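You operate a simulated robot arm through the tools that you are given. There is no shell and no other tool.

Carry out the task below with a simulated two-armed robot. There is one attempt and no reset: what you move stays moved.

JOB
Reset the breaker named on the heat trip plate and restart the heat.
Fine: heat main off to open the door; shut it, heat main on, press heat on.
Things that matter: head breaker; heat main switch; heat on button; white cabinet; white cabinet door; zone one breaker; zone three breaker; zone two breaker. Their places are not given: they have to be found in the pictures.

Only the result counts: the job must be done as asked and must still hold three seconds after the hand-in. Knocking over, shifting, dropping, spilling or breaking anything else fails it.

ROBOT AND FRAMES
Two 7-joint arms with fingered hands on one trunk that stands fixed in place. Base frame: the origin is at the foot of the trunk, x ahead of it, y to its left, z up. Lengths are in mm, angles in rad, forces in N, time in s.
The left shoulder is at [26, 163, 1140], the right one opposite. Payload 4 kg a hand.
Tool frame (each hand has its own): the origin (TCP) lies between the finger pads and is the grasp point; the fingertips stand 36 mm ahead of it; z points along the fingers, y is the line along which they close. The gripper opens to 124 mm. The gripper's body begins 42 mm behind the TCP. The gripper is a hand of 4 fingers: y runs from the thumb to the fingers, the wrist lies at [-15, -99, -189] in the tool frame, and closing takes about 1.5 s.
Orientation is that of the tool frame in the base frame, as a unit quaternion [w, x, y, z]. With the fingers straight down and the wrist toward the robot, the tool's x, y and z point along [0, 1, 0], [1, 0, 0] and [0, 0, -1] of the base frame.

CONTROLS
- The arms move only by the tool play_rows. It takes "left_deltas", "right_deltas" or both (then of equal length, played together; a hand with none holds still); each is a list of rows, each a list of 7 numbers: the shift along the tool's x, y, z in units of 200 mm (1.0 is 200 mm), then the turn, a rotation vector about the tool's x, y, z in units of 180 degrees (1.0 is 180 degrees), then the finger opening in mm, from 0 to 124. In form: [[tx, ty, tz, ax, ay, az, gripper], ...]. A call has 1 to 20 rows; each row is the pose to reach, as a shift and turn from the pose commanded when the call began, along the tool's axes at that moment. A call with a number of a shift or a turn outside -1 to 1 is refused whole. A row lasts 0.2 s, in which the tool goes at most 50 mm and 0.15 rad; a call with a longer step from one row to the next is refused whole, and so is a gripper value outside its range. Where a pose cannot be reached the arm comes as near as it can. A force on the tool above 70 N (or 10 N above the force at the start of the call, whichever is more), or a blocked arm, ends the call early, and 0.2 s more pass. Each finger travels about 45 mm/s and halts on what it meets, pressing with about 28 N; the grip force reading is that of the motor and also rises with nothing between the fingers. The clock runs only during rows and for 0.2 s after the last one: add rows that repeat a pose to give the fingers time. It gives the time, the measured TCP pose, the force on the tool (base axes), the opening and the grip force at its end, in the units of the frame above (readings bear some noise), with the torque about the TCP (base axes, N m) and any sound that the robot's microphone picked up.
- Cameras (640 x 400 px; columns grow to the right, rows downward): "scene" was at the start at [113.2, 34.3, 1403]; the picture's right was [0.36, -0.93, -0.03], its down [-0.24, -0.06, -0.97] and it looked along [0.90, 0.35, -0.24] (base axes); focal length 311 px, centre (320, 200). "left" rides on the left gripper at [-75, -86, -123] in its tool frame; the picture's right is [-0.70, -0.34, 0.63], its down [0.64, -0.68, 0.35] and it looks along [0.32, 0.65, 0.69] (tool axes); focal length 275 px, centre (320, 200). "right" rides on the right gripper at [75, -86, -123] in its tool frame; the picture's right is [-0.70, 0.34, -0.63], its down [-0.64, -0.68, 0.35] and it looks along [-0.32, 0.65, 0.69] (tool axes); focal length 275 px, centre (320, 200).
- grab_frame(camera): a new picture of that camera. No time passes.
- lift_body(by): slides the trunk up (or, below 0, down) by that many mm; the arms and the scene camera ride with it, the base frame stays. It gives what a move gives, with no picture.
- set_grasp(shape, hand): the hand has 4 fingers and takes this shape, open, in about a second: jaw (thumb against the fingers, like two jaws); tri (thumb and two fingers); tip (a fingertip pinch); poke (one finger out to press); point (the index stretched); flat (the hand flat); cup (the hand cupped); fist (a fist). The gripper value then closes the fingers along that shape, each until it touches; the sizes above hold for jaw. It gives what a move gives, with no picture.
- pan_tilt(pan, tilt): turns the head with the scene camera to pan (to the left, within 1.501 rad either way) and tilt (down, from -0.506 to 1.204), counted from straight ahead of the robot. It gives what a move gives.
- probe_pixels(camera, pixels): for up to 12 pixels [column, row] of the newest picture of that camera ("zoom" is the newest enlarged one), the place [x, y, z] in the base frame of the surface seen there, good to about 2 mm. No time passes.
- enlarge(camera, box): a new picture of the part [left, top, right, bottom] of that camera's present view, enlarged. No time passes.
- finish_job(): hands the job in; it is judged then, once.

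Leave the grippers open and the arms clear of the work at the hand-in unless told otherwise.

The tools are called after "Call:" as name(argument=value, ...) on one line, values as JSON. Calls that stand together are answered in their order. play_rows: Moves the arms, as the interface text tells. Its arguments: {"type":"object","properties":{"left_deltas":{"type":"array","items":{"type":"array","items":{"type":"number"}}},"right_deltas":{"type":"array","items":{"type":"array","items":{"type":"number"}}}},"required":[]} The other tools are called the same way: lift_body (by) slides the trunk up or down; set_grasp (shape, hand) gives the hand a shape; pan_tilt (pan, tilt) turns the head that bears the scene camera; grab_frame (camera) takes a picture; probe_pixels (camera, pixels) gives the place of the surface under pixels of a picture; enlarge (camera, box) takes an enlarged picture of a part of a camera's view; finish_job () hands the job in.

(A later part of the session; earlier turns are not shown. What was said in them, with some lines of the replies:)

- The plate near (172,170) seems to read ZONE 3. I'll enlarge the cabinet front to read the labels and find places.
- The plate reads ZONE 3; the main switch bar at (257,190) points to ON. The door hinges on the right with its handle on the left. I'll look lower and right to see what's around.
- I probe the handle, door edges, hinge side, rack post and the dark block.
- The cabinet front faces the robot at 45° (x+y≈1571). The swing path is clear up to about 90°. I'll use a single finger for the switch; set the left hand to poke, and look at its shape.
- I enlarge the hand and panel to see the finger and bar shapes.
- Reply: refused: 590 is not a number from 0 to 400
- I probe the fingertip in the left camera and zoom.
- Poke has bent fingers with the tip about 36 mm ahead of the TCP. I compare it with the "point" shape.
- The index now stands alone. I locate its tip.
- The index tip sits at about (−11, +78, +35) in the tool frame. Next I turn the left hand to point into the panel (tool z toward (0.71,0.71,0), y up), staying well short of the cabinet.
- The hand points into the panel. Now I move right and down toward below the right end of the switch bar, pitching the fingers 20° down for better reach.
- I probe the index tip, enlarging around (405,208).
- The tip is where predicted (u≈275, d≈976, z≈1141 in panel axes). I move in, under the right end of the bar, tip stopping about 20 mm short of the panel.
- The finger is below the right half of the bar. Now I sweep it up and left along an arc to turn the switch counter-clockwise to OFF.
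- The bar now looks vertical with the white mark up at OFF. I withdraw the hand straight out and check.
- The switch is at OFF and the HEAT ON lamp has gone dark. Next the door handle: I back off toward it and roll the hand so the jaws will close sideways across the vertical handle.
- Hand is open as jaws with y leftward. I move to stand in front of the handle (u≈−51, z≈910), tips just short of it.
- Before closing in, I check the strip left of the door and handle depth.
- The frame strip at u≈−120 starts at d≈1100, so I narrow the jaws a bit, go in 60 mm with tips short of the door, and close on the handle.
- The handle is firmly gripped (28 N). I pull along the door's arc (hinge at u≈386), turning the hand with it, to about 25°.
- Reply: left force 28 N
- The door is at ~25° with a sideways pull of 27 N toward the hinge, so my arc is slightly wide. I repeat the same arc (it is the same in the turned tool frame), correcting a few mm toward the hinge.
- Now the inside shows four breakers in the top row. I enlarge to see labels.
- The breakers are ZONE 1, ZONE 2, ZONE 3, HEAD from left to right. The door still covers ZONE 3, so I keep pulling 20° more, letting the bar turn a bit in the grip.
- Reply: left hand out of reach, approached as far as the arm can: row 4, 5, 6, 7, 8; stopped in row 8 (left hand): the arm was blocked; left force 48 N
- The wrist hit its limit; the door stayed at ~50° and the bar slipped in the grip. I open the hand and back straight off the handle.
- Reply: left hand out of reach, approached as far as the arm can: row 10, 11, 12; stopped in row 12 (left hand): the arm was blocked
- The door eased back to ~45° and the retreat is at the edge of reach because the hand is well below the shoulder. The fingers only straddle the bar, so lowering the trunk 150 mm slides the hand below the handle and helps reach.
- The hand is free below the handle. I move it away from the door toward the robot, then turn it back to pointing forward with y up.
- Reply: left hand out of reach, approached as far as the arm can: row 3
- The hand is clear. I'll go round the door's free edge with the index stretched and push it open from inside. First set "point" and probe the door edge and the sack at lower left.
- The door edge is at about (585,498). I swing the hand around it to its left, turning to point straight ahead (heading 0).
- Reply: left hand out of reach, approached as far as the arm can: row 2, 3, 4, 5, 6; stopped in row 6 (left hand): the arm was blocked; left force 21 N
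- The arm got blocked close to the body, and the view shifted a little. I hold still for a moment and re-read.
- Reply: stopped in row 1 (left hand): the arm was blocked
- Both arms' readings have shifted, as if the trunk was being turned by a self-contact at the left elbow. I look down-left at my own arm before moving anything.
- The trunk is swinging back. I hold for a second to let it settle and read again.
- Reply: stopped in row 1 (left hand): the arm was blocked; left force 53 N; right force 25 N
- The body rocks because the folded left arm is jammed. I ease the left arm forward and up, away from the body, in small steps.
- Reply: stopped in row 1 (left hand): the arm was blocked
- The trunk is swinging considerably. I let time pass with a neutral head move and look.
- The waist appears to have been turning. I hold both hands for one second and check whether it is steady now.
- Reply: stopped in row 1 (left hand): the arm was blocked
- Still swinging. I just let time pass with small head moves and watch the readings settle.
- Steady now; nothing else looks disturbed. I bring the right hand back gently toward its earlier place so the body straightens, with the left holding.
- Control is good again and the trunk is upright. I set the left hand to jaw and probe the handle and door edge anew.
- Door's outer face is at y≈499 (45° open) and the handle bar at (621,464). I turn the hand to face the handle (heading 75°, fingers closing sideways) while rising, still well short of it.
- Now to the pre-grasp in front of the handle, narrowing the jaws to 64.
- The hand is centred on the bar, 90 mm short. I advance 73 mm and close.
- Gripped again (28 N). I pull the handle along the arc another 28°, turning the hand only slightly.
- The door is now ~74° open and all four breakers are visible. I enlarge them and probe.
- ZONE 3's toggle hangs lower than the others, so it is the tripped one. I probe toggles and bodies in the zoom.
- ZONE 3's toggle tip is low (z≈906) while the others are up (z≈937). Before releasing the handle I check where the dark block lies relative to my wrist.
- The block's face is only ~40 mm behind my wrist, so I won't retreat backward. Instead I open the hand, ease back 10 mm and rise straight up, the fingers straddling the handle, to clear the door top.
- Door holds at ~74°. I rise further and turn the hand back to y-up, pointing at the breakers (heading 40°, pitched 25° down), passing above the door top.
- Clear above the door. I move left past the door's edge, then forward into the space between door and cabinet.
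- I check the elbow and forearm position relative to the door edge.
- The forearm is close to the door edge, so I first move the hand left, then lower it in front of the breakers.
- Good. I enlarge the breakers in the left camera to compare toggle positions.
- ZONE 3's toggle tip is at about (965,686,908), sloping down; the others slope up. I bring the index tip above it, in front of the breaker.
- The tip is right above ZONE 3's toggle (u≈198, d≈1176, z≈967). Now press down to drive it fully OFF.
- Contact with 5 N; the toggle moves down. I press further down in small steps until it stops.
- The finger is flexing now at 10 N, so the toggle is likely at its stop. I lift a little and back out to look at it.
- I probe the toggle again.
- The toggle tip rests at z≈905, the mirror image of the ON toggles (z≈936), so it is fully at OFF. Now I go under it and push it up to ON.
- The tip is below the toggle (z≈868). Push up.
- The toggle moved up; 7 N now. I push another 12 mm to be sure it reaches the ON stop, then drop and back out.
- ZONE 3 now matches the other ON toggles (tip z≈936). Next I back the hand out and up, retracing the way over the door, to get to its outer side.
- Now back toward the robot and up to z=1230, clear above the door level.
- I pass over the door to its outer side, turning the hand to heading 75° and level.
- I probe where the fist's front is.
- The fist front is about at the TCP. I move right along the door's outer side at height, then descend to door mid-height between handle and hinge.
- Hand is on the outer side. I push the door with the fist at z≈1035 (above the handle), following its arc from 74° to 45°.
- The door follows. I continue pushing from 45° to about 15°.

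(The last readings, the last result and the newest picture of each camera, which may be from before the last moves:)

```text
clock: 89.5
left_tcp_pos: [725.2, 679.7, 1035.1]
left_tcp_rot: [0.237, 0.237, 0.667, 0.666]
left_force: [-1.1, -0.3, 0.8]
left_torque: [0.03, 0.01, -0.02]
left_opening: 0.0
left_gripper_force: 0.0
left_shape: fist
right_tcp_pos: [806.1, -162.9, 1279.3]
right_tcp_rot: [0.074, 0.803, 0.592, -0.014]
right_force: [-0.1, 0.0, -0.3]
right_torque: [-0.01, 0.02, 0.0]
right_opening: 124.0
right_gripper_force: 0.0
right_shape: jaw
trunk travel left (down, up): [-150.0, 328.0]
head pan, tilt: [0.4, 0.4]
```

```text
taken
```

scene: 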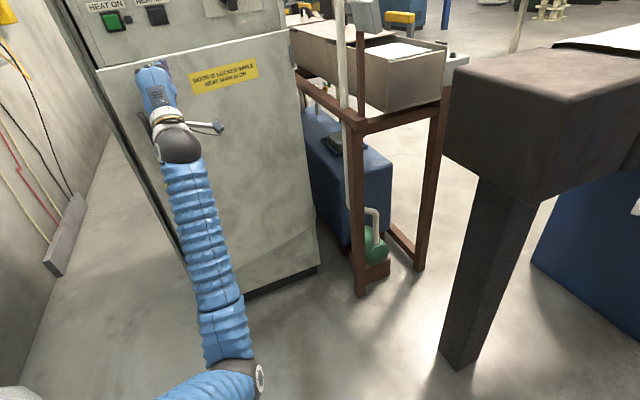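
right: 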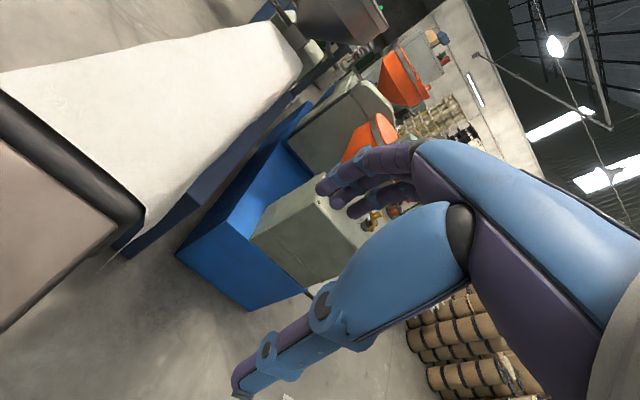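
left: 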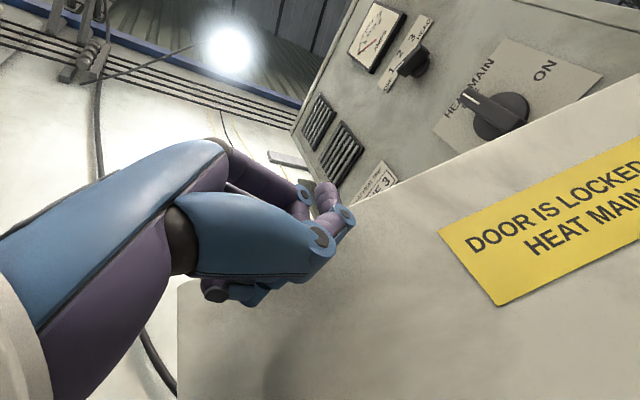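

Nearly shut. I push the last part gently until firm contact.

Call:
play_rows(left_deltas=[[0.005, 0, 0.1, 0, -0.006, 0, 0], [0.01, 0, 0.2, 0, -0.012, 0, 0], [0.015, 0, 0.3, 0, -0.018, 0, 0], [0.02, 0, 0.39, 0, -0.024, 0, 0], [0.025, 0, 0.46, 0, -0.03, 0, 0], [0.028, 0, 0.52, 0, -0.033, 0, 0], [0.03, 0, 0.56, 0, -0.033, 0, 0], [0.03, 0, 0.585, 0, -0.033, 0, 0], [0.03, 0, 0.61, 0, -0.033, 0, 0]])

Call:
grab_frame(camera="scene")

Call:
grab_frame(camera="left")

```text
clock: 91.5
left_tcp_pos: [795.2, 771.1, 1038.6]
left_tcp_rot: [0.273, 0.272, 0.65, 0.655]
left_force: [-48.6, -43.8, -21.1]
left_torque: [0.75, -0.12, -1.42]
left_opening: 0.0
left_gripper_force: 0.0
left_shape: fist
right_tcp_pos: [805.0, -163.2, 1279.9]
right_tcp_rot: [0.072, 0.803, 0.592, -0.013]
right_force: [0.2, -0.3, 0.4]
right_torque: [-0.03, 0.01, 0.0]
right_opening: 124.2
right_gripper_force: 0.1
right_shape: jaw
trunk travel left (down, up): [-150.0, 328.0]
head pan, tilt: [0.4, 0.4]
stopped in row 9 (left hand): the force on the tool passed its limit at 90 N (the readings are from after the stop); the commanded pose is now the measured one
```

```text
taken
```

scene: 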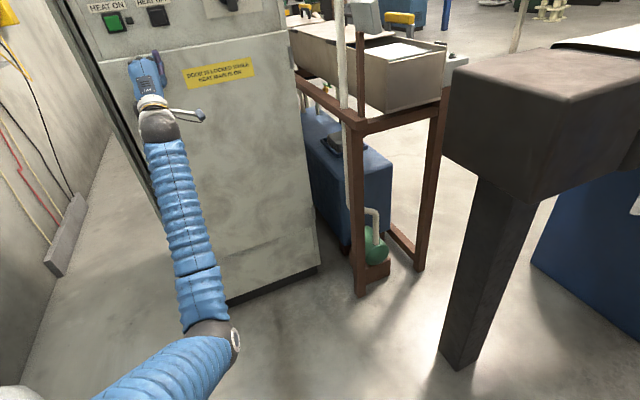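

```text
taken
```

left: 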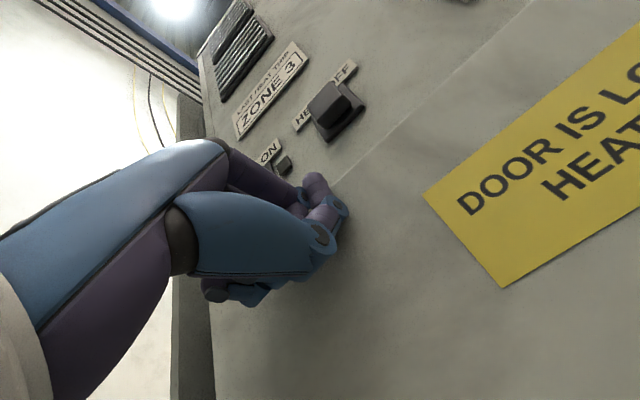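

Firm contact at d≈1108, the shut position. I back away 120 mm and check that the door is flush.

Call:
play_rows(left_deltas=[[0, 0, -0.1, 0, 0, 0, 0], [0, 0, -0.25, 0, 0, 0, 0], [0, 0, -0.4, 0, 0, 0, 0], [0, 0, -0.55, 0, 0, 0, 0], [0, 0, -0.7, 0, 0, 0, 0]])

Call:
pan_tilt(pan=0.75, tilt=0.2)

Call:
grab_frame(camera="scene")

Call:
grab_frame(camera="left")

```text
clock: 92.7
left_tcp_pos: [696.5, 674.8, 1036.4]
left_tcp_rot: [0.272, 0.271, 0.652, 0.654]
left_force: [0.2, -0.2, 0.7]
left_torque: [0.01, 0.01, 0.03]
left_opening: 0.0
left_gripper_force: 0.0
left_shape: fist
right_tcp_pos: [807.8, -163.1, 1279.1]
right_tcp_rot: [0.073, 0.803, 0.592, -0.014]
right_force: [-0.2, 0.1, 0.0]
right_torque: [-0.02, -0.01, -0.02]
right_opening: 124.1
right_gripper_force: 0.1
right_shape: jaw
trunk travel left (down, up): [-150.0, 328.0]
head pan, tilt: [0.4, 0.4]
```

```text
clock: 93.6
left_tcp_pos: [698.5, 674.5, 1036.7]
left_tcp_rot: [0.272, 0.272, 0.651, 0.654]
left_force: [0.1, -0.4, 0.7]
left_torque: [0.0, 0.01, -0.02]
left_opening: 0.0
left_gripper_force: 0.0
left_shape: fist
right_tcp_pos: [807.7, -163.3, 1279.4]
right_tcp_rot: [0.075, 0.803, 0.591, -0.014]
right_force: [-0.5, 0.0, 0.2]
right_torque: [-0.01, 0.0, 0.01]
right_opening: 123.8
right_gripper_force: 0.1
right_shape: jaw
trunk travel left (down, up): [-150.0, 328.0]
head pan, tilt: [0.75, 0.201]
```

```text
taken
```

scene: 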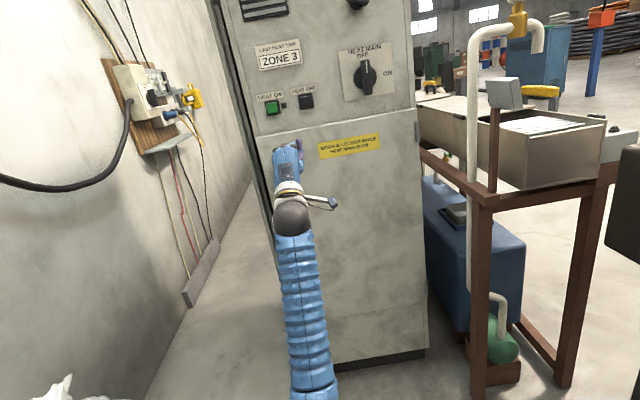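

```text
taken
```

left: 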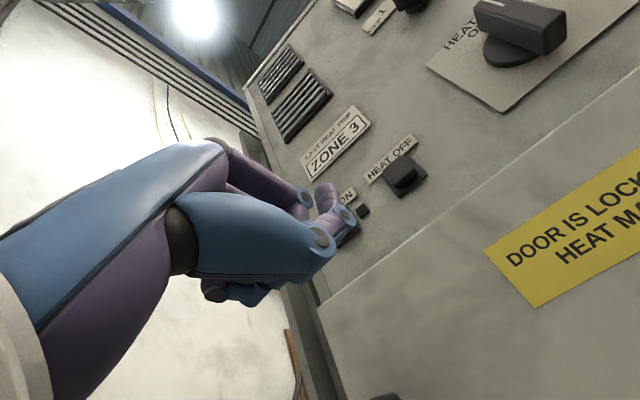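

I probe the door's left top corner and face to confirm it is shut, as at the start (d≈1110).

Call:
probe_pixels(camera="scene", pixels=[[262, 150], [268, 170], [340, 180], [400, 130], [345, 250], [330, 320], [368, 75], [352, 75], [376, 60]])

Call:
enlarge(camera="scene", box=[230, 20, 430, 200])

```text
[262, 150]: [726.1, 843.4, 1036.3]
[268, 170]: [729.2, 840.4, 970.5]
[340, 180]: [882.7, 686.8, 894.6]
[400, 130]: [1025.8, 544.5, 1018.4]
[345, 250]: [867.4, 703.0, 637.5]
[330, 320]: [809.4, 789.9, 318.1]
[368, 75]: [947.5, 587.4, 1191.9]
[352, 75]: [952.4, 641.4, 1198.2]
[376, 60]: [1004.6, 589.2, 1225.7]
```

```text
2.22 times, centred on (330, 110) of scene
```

zoom: 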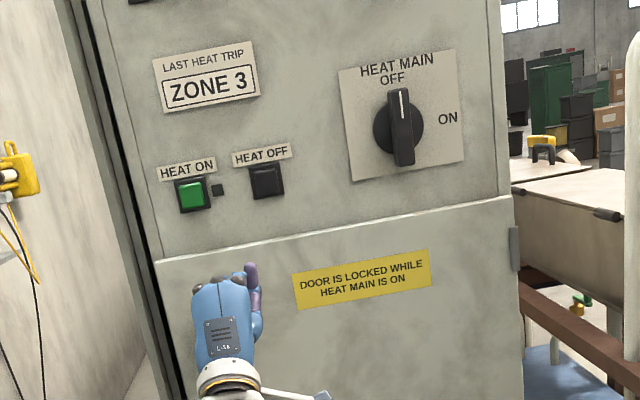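

The door face is at d≈1110 all over: shut. I raise the trunk back 150 mm and set the index finger out for the main switch.

Call:
lift_body(by=150)

Call:
set_grasp(hand="left", shape="point")

Call:
pan_tilt(pan=0.7, tilt=0.25)

Call:
grab_frame(camera="scene")

```text
clock: 95.3
left_tcp_pos: [697.7, 674.9, 1185.1]
left_tcp_rot: [0.271, 0.272, 0.652, 0.654]
left_force: [0.0, 0.4, -0.2]
left_torque: [-0.01, 0.0, 0.02]
left_opening: 0.0
left_gripper_force: 0.0
left_shape: fist
right_tcp_pos: [808.0, -163.3, 1428.6]
right_tcp_rot: [0.073, 0.803, 0.591, -0.013]
right_force: [-0.5, 0.2, 0.2]
right_torque: [0.0, 0.04, 0.01]
right_opening: 124.0
right_gripper_force: 0.0
right_shape: jaw
trunk travel left (down, up): [-300.0, 178.0]
head pan, tilt: [0.75, 0.201]
```

```text
clock: 96.2
left_tcp_pos: [697.5, 676.4, 1184.9]
left_tcp_rot: [0.271, 0.271, 0.652, 0.654]
left_force: [0.2, 0.3, 0.9]
left_torque: [-0.05, -0.01, -0.02]
left_opening: 116.4
left_gripper_force: 0.1
left_shape: point
right_tcp_pos: [806.8, -162.1, 1429.8]
right_tcp_rot: [0.074, 0.802, 0.592, -0.014]
right_force: [1.2, 0.1, 0.4]
right_torque: [-0.04, 0.0, -0.04]
right_opening: 124.0
right_gripper_force: 0.1
right_shape: jaw
trunk travel left (down, up): [-300.0, 178.0]
head pan, tilt: [0.75, 0.201]
```

```text
clock: 96.8
left_tcp_pos: [696.9, 676.9, 1186.5]
left_tcp_rot: [0.271, 0.271, 0.651, 0.655]
left_force: [-0.8, 0.0, 0.3]
left_torque: [-0.01, -0.01, -0.01]
left_opening: 116.1
left_gripper_force: 0.0
left_shape: point
right_tcp_pos: [806.7, -163.1, 1428.3]
right_tcp_rot: [0.074, 0.803, 0.592, -0.014]
right_force: [0.0, -0.6, 0.8]
right_torque: [0.04, 0.0, 0.01]
right_opening: 124.0
right_gripper_force: 0.1
right_shape: jaw
trunk travel left (down, up): [-300.0, 178.0]
head pan, tilt: [0.7, 0.25]
```

```text
taken
```

scene: 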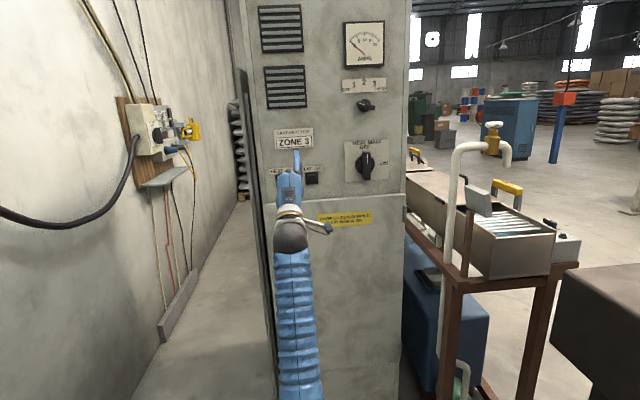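

I slide right along the panel, pitching down 20°, to a spot in front and left of the switch bar's top end.

Call:
play_rows(left_deltas=[[-0.164, -0.018, 0, 0.0185, 0, 0, 116], [-0.328, -0.037, 0, 0.037, 0, 0, 116], [-0.492, -0.055, 0.02, 0.0555, 0, 0, 116], [-0.655, -0.073, 0.05, 0.074, 0, 0, 116], [-0.819, -0.092, 0.07, 0.0925, 0, 0, 116], [-0.983, -0.11, 0.095, 0.111, 0, 0, 116]])

Call:
grab_frame(camera="left")

Call:
enlarge(camera="scene", box=[300, 100, 430, 220])

```text
clock: 98.2
left_tcp_pos: [849.7, 549.5, 1164.8]
left_tcp_rot: [0.221, 0.315, 0.755, 0.531]
left_force: [0.1, 0.2, 0.1]
left_torque: [-0.01, -0.03, 0.01]
left_opening: 116.3
left_gripper_force: 0.2
left_shape: point
right_tcp_pos: [806.5, -164.2, 1428.8]
right_tcp_rot: [0.072, 0.803, 0.592, -0.013]
right_force: [-0.7, -0.8, -0.2]
right_torque: [0.01, -0.03, -0.01]
right_opening: 124.3
right_gripper_force: 0.0
right_shape: jaw
trunk travel left (down, up): [-300.0, 178.0]
head pan, tilt: [0.7, 0.25]
```

```text
taken
```

left: 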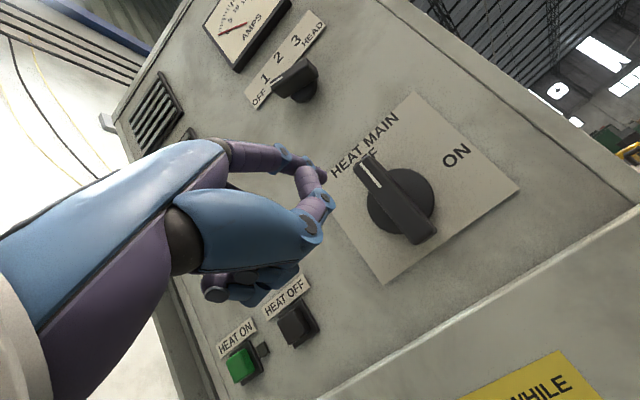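

```text
3.33 times, centred on (365, 160) of scene
```

zoom: 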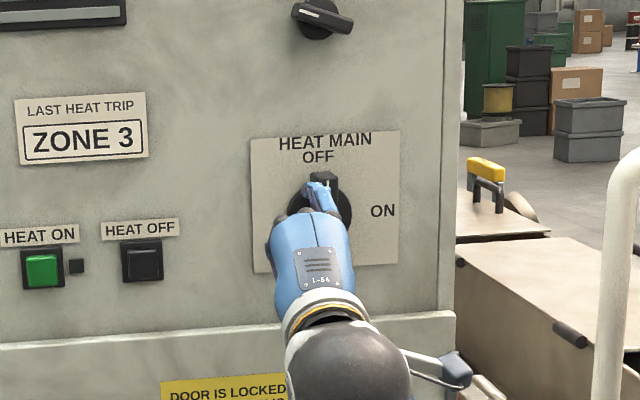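

The tip is left of the bar's top end. I go in and sweep right and down along the arc to turn the switch clockwise to ON.

Call:
play_rows(left_deltas=[[0.012, 0.048, 0.134, 0, 0, 0, 116], [0.025, 0.097, 0.268, 0, 0, 0, 116], [-0.05, 0.069, 0.278, 0, 0, 0, 116], [-0.0925, 0.0876, 0.2714, 0, 0, 0, 116], [-0.1385, 0.097, 0.268, 0, 0, 0, 116], [-0.185, 0.0937, 0.2692, 0, 0, 0, 116], [-0.23, 0.0796, 0.2743, 0, 0, 0, 116], [-0.269, 0.0547, 0.2834, 0, 0, 0, 116], [-0.3, 0.0218, 0.2954, 0, 0, 0, 116], [-0.3125, 0.0011, 0.3029, 0, 0, 0, 116], [-0.325, -0.0252, 0.3125, 0, 0, 0, 116]])

Call:
grab_frame(camera="left")

Call:
enlarge(camera="scene", box=[300, 100, 430, 220])

```text
clock: 100.7
left_tcp_pos: [936.1, 543.5, 1139.1]
left_tcp_rot: [0.22, 0.314, 0.755, 0.531]
left_force: [-0.1, 1.4, 1.9]
left_torque: [0.0, -0.07, 0.04]
left_opening: 0.0
left_gripper_force: 0.1
left_shape: point
right_tcp_pos: [807.1, -163.6, 1428.7]
right_tcp_rot: [0.074, 0.803, 0.592, -0.013]
right_force: [-0.2, -0.2, 1.0]
right_torque: [0.06, 0.01, 0.02]
right_opening: 124.0
right_gripper_force: 0.0
right_shape: jaw
trunk travel left (down, up): [-300.0, 178.0]
head pan, tilt: [0.7, 0.25]
```

```text
taken
```

left: 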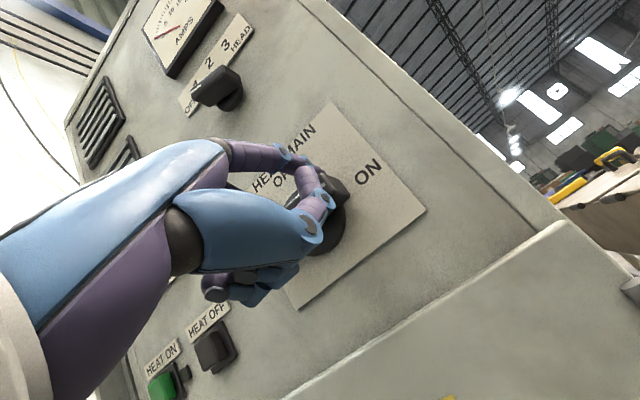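

```text
3.33 times, centred on (365, 160) of scene
```

zoom: 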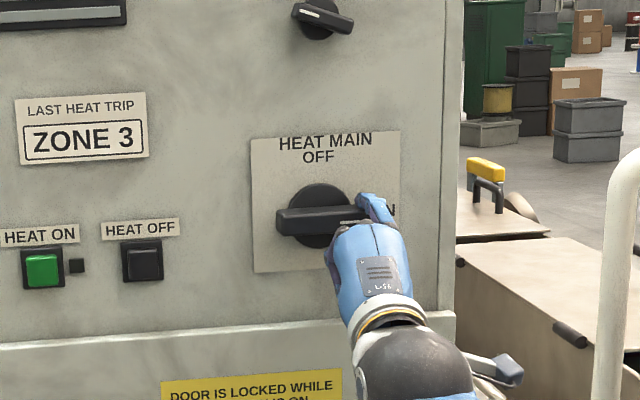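

The bar lies horizontal at ON. I lift the finger off the bar and back straight out.

Call:
play_rows(left_deltas=[[0, 0.07, -0.026, 0, 0, 0, 116], [0, 0.04, -0.13, 0, 0, 0, 116], [0, -0.01, -0.27, 0, 0, 0, 116], [0, -0.06, -0.41, 0, 0, 0, 116], [0, -0.11, -0.55, 0, 0, 0, 116]])

Call:
enlarge(camera="scene", box=[240, 100, 430, 220])

Call:
grab_frame(camera="left")

```text
clock: 101.8
left_tcp_pos: [853.0, 479.5, 1171.9]
left_tcp_rot: [0.221, 0.303, 0.755, 0.538]
left_force: [-0.5, 0.2, 0.4]
left_torque: [0.01, -0.01, 0.04]
left_opening: 0.1
left_gripper_force: 0.1
left_shape: point
right_tcp_pos: [805.4, -162.5, 1429.6]
right_tcp_rot: [0.074, 0.803, 0.591, -0.013]
right_force: [0.3, 1.3, 0.6]
right_torque: [-0.02, -0.03, 0.02]
right_opening: 123.9
right_gripper_force: 0.1
right_shape: jaw
trunk travel left (down, up): [-300.0, 178.0]
head pan, tilt: [0.7, 0.25]
```

```text
3.33 times, centred on (335, 160) of scene
```

zoom: 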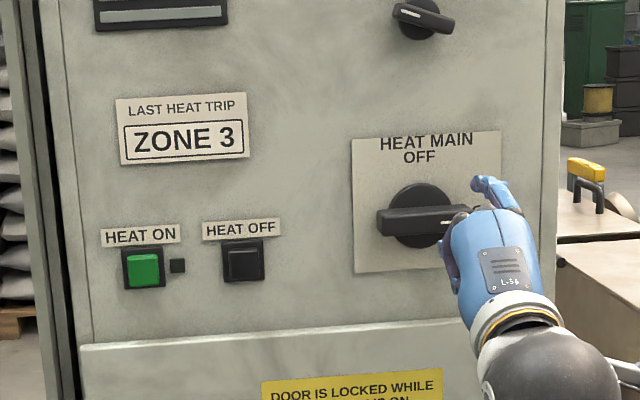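

```text
taken
```

left: 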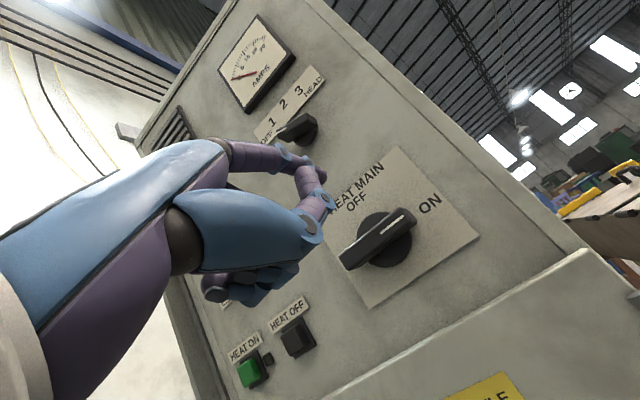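

The switch reads ON. Next the HEAT ON button at (770,801,1154). I slide left and down at a safe distance from the panel.

Call:
play_rows(left_deltas=[[0.136, -0.053, 0.019, 0, 0, 0, 116], [0.271, -0.106, 0.039, 0, 0, 0, 116], [0.407, -0.159, 0.058, 0, 0, 0, 116], [0.543, -0.212, 0.077, 0, 0, 0, 116], [0.679, -0.265, 0.096, 0, 0, 0, 116], [0.814, -0.318, 0.116, 0, 0, 0, 116], [0.95, -0.371, 0.135, 0, 0, 0, 116]])

```text
clock: 103.5
left_tcp_pos: [722.4, 601.4, 1077.3]
left_tcp_rot: [0.221, 0.315, 0.756, 0.53]
left_force: [0.5, -0.1, 0.1]
left_torque: [-0.03, 0.03, 0.01]
left_opening: 0.0
left_gripper_force: 0.0
left_shape: point
right_tcp_pos: [807.0, -161.9, 1429.3]
right_tcp_rot: [0.074, 0.803, 0.591, -0.013]
right_force: [0.1, 0.5, -0.2]
right_torque: [-0.03, 0.03, -0.01]
right_opening: 123.9
right_gripper_force: 0.0
right_shape: jaw
trunk travel left (down, up): [-300.0, 178.0]
head pan, tilt: [0.7, 0.25]
```

Now to just in front of the green button.

Call:
play_rows(left_deltas=[[0.148, 0.052, 0.05, 0, 0, 0, 116], [0.297, 0.104, 0.12, 0, 0, 0, 116], [0.445, 0.156, 0.2, 0, 0, 0, 116], [0.593, 0.2075, 0.28, 0, 0, 0, 116], [0.593, 0.2075, 0.345, 0, 0, 0, 116]])

Call:
grab_frame(camera="left")

Call:
enlarge(camera="scene", box=[240, 130, 340, 220])

```text
clock: 104.7
left_tcp_pos: [697.0, 740.4, 1091.8]
left_tcp_rot: [0.221, 0.314, 0.755, 0.531]
left_force: [0.1, 0.3, -0.6]
left_torque: [0.0, 0.02, 0.05]
left_opening: 0.1
left_gripper_force: 0.1
left_shape: point
right_tcp_pos: [807.2, -164.6, 1428.2]
right_tcp_rot: [0.073, 0.803, 0.591, -0.014]
right_force: [0.3, 1.0, -0.1]
right_torque: [-0.03, -0.03, 0.0]
right_opening: 124.0
right_gripper_force: 0.1
right_shape: jaw
trunk travel left (down, up): [-300.0, 178.0]
head pan, tilt: [0.7, 0.25]
```

```text
taken
```

left: 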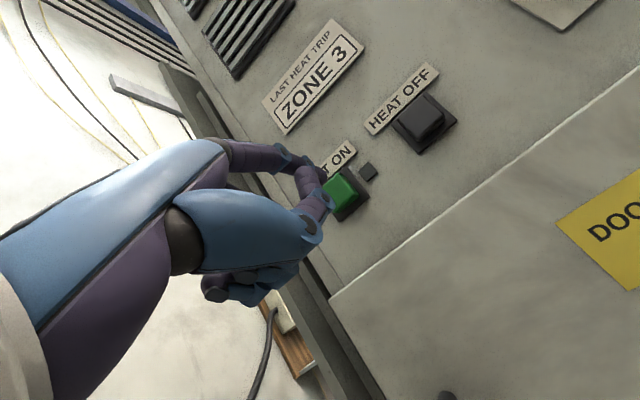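

```text
4.44 times, centred on (290, 175) of scene
```

zoom: 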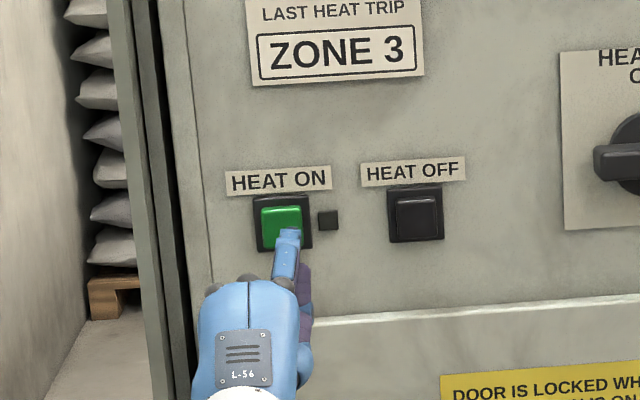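

I probe the button face and fingertip to align.

Call:
probe_pixels(camera="zoom", pixels=[[270, 220], [296, 215], [265, 240], [283, 213], [290, 232], [300, 245]])

Call:
enlarge(camera="left", box=[260, 130, 400, 230])

Call:
probe_pixels(camera="zoom", pixels=[[320, 180], [340, 250], [240, 180], [265, 200], [350, 200], [300, 270]])

```text
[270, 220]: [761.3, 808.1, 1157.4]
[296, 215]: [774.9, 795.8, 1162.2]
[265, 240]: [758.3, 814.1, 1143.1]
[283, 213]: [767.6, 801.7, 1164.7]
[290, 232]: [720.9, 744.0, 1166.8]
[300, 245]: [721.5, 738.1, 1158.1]
```

```text
4.00 times, centred on (330, 180) of left
```

zoom: 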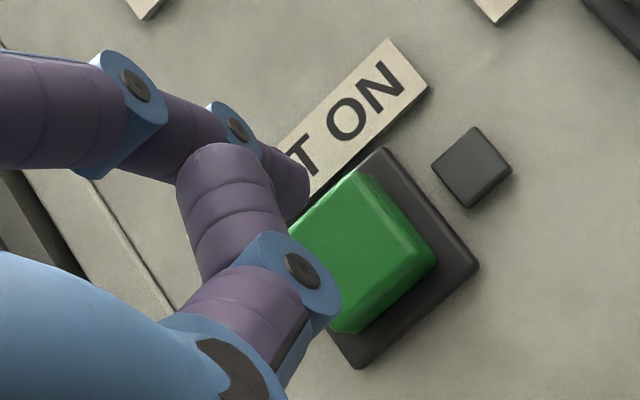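

```text
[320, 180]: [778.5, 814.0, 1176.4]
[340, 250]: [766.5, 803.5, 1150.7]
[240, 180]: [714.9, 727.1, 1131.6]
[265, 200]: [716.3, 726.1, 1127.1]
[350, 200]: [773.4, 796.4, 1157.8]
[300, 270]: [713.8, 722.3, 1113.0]
```

The face centre is at u≈−27, z≈1153; the tip is ~6 mm right of it. I shift and press in slowly.

Call:
play_rows(left_deltas=[[0.03, 0.034, 0.094, 0, 0, 0, 116], [0.03, 0.051, 0.141, 0, 0, 0, 116], [0.03, 0.0616, 0.169, 0, 0, 0, 116], [0.03, 0.0718, 0.197, 0, 0, 0, 116], [0.03, 0.082, 0.2256, 0, 0, 0, 116], [0.03, 0.082, 0.2256, 0, 0, 0, 116]])

Call:
enlarge(camera="left", box=[260, 130, 400, 230])

Call:
enlarge(camera="scene", box=[240, 130, 340, 220])

```text
clock: 106.0
left_tcp_pos: [724.1, 775.7, 1095.5]
left_tcp_rot: [0.221, 0.314, 0.754, 0.533]
left_force: [-27.0, -25.8, -2.0]
left_torque: [1.62, -1.55, -0.44]
left_opening: 116.1
left_gripper_force: 0.1
left_shape: point
right_tcp_pos: [803.5, -165.7, 1429.2]
right_tcp_rot: [0.073, 0.803, 0.592, -0.013]
right_force: [0.0, 0.7, 0.8]
right_torque: [-0.01, -0.01, -0.02]
right_opening: 123.8
right_gripper_force: 0.0
right_shape: jaw
trunk travel left (down, up): [-300.0, 178.0]
head pan, tilt: [0.7, 0.25]
heard: click
```

```text
4.00 times, centred on (330, 180) of left
```

zoom: 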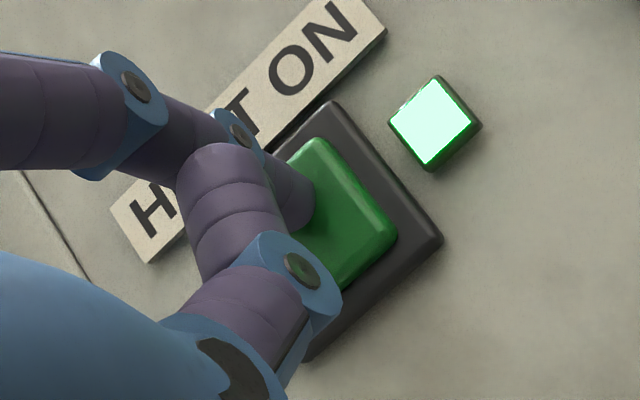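

```text
4.44 times, centred on (290, 175) of scene
```

zoom: 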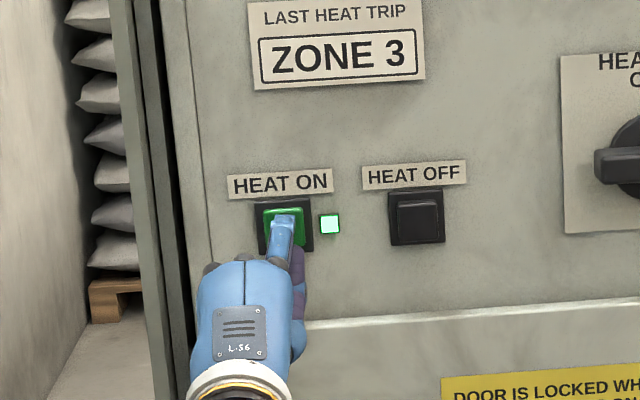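

A click, and the lamp is lit green. I withdraw the finger straight back, well clear of the panel.

Call:
play_rows(left_deltas=[[0, -0.05, -0.14, 0, 0, 0, 116], [0, -0.12, -0.32, 0, 0, 0, 116], [0, -0.18, -0.5, 0, 0, 0, 116], [0, -0.24, -0.68, 0, 0, 0, 116], [0, -0.3, -0.82, 0, 0, 0, 116]])

Call:
set_grasp(hand="left", shape="jaw")

Call:
grab_frame(camera="scene")

Call:
enlarge(camera="scene", box=[240, 80, 420, 230])

```text
clock: 107.2
left_tcp_pos: [601.4, 655.0, 1092.0]
left_tcp_rot: [0.221, 0.315, 0.756, 0.531]
left_force: [-0.3, -0.5, 0.5]
left_torque: [-0.02, -0.01, 0.03]
left_opening: 0.3
left_gripper_force: 0.1
left_shape: point
right_tcp_pos: [807.0, -163.3, 1429.9]
right_tcp_rot: [0.073, 0.803, 0.591, -0.013]
right_force: [0.2, 0.0, 0.0]
right_torque: [-0.02, 0.03, 0.0]
right_opening: 124.3
right_gripper_force: 0.1
right_shape: jaw
trunk travel left (down, up): [-300.0, 178.0]
head pan, tilt: [0.7, 0.25]
```

```text
clock: 108.2
left_tcp_pos: [603.1, 655.6, 1091.4]
left_tcp_rot: [0.22, 0.314, 0.755, 0.531]
left_force: [-0.6, -0.9, 0.1]
left_torque: [-0.04, 0.01, 0.04]
left_opening: 123.5
left_gripper_force: 0.0
left_shape: jaw
right_tcp_pos: [806.7, -164.2, 1428.9]
right_tcp_rot: [0.074, 0.803, 0.592, -0.014]
right_force: [0.2, -0.1, -0.1]
right_torque: [0.01, -0.01, 0.01]
right_opening: 123.9
right_gripper_force: 0.1
right_shape: jaw
trunk travel left (down, up): [-300.0, 178.0]
head pan, tilt: [0.7, 0.25]
```

```text
taken
```

scene: 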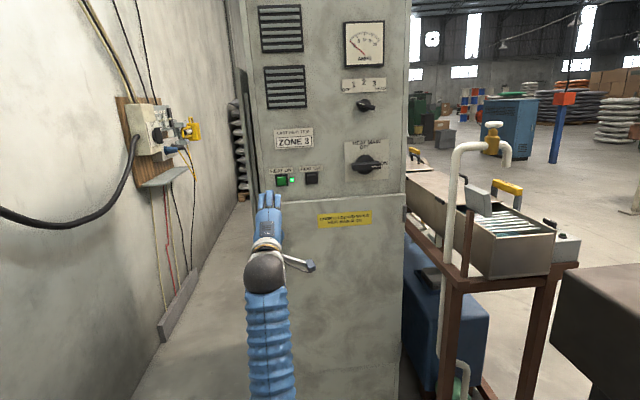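

```text
2.67 times, centred on (330, 155) of scene
```

zoom: 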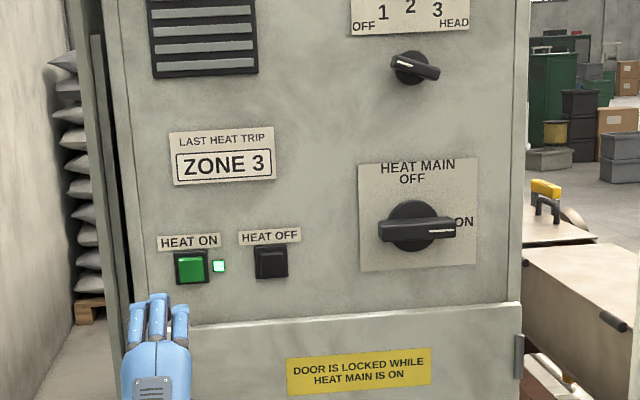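

Lamp lit, main at ON, door shut. Before handing in I check the sacks at my left for any disturbance.

Call:
pan_tilt(pan=1.2, tilt=0.7)

Call:
grab_frame(camera="scene")

Call:
pan_tilt(pan=0.0, tilt=0.5)

Call:
grab_frame(camera="scene")

```text
clock: 109.1
left_tcp_pos: [602.1, 655.6, 1091.9]
left_tcp_rot: [0.22, 0.314, 0.755, 0.532]
left_force: [0.7, -0.3, 0.5]
left_torque: [-0.04, 0.02, 0.01]
left_opening: 123.4
left_gripper_force: 0.1
left_shape: jaw
right_tcp_pos: [806.9, -162.8, 1428.9]
right_tcp_rot: [0.073, 0.803, 0.591, -0.014]
right_force: [-0.4, -0.7, 0.1]
right_torque: [-0.04, -0.02, 0.0]
right_opening: 123.9
right_gripper_force: 0.0
right_shape: jaw
trunk travel left (down, up): [-300.0, 178.0]
head pan, tilt: [1.201, 0.7]
```

```text
taken
```

scene: 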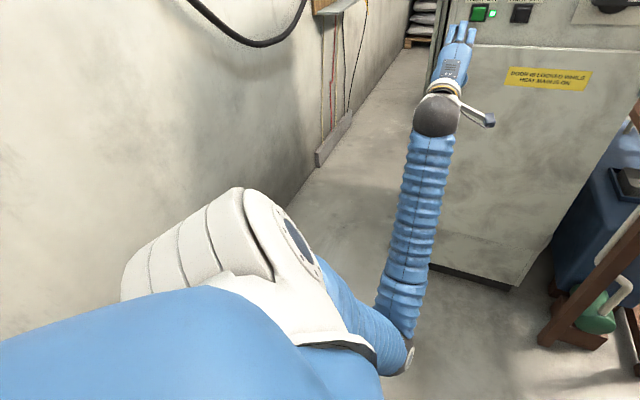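

```text
clock: 110.5
left_tcp_pos: [601.4, 654.9, 1091.1]
left_tcp_rot: [0.22, 0.314, 0.755, 0.532]
left_force: [-0.1, 0.5, -0.3]
left_torque: [0.02, -0.01, -0.01]
left_opening: 123.4
left_gripper_force: 0.1
left_shape: jaw
right_tcp_pos: [807.3, -163.7, 1428.7]
right_tcp_rot: [0.074, 0.803, 0.592, -0.013]
right_force: [0.2, 0.6, -0.1]
right_torque: [-0.01, -0.04, -0.02]
right_opening: 123.9
right_gripper_force: 0.1
right_shape: jaw
trunk travel left (down, up): [-300.0, 178.0]
head pan, tilt: [0.0, 0.499]
```

```text
taken
```

scene: 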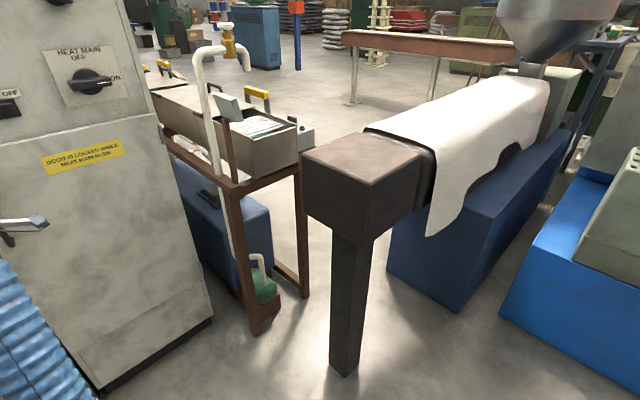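

Everything stands as before. Both hands are open and clear, the door is shut, the main is ON and the heat lamp is lit, so I hand the job in.

Call:
finish_job()

```text
The job is handed in.
```

The ZONE 3 breaker, the one named on the plate, is reset and the heat is running again. The job is handed in; I have no verdict back.

- **Main switch:** I turned it to OFF to unlock the door. After shutting the door I turned it back to ON.
- **Breaker:** ZONE 3's toggle hung low while the others pointed up. I pressed it down to its stop, then pushed it up to ON, where it now matches the rest. I left the other breakers alone.
- **Door:** it is shut and flush; I measured the same depth across its face as at the start.
- **Heat:** I pressed HEAT ON, heard a click, and the lamp beside it lit green and stayed lit after I let go.

**Arm jam:** partway through, the left arm jammed close to the body and the trunk swung hard for a few seconds. The left hand passed close to the open door and the rack. I saw nothing moved or knocked over. My last look did not show the sacks on my left, because my own shoulder hid them; they looked upright just after the swing.

Both hands are open and clear of the cabinet.
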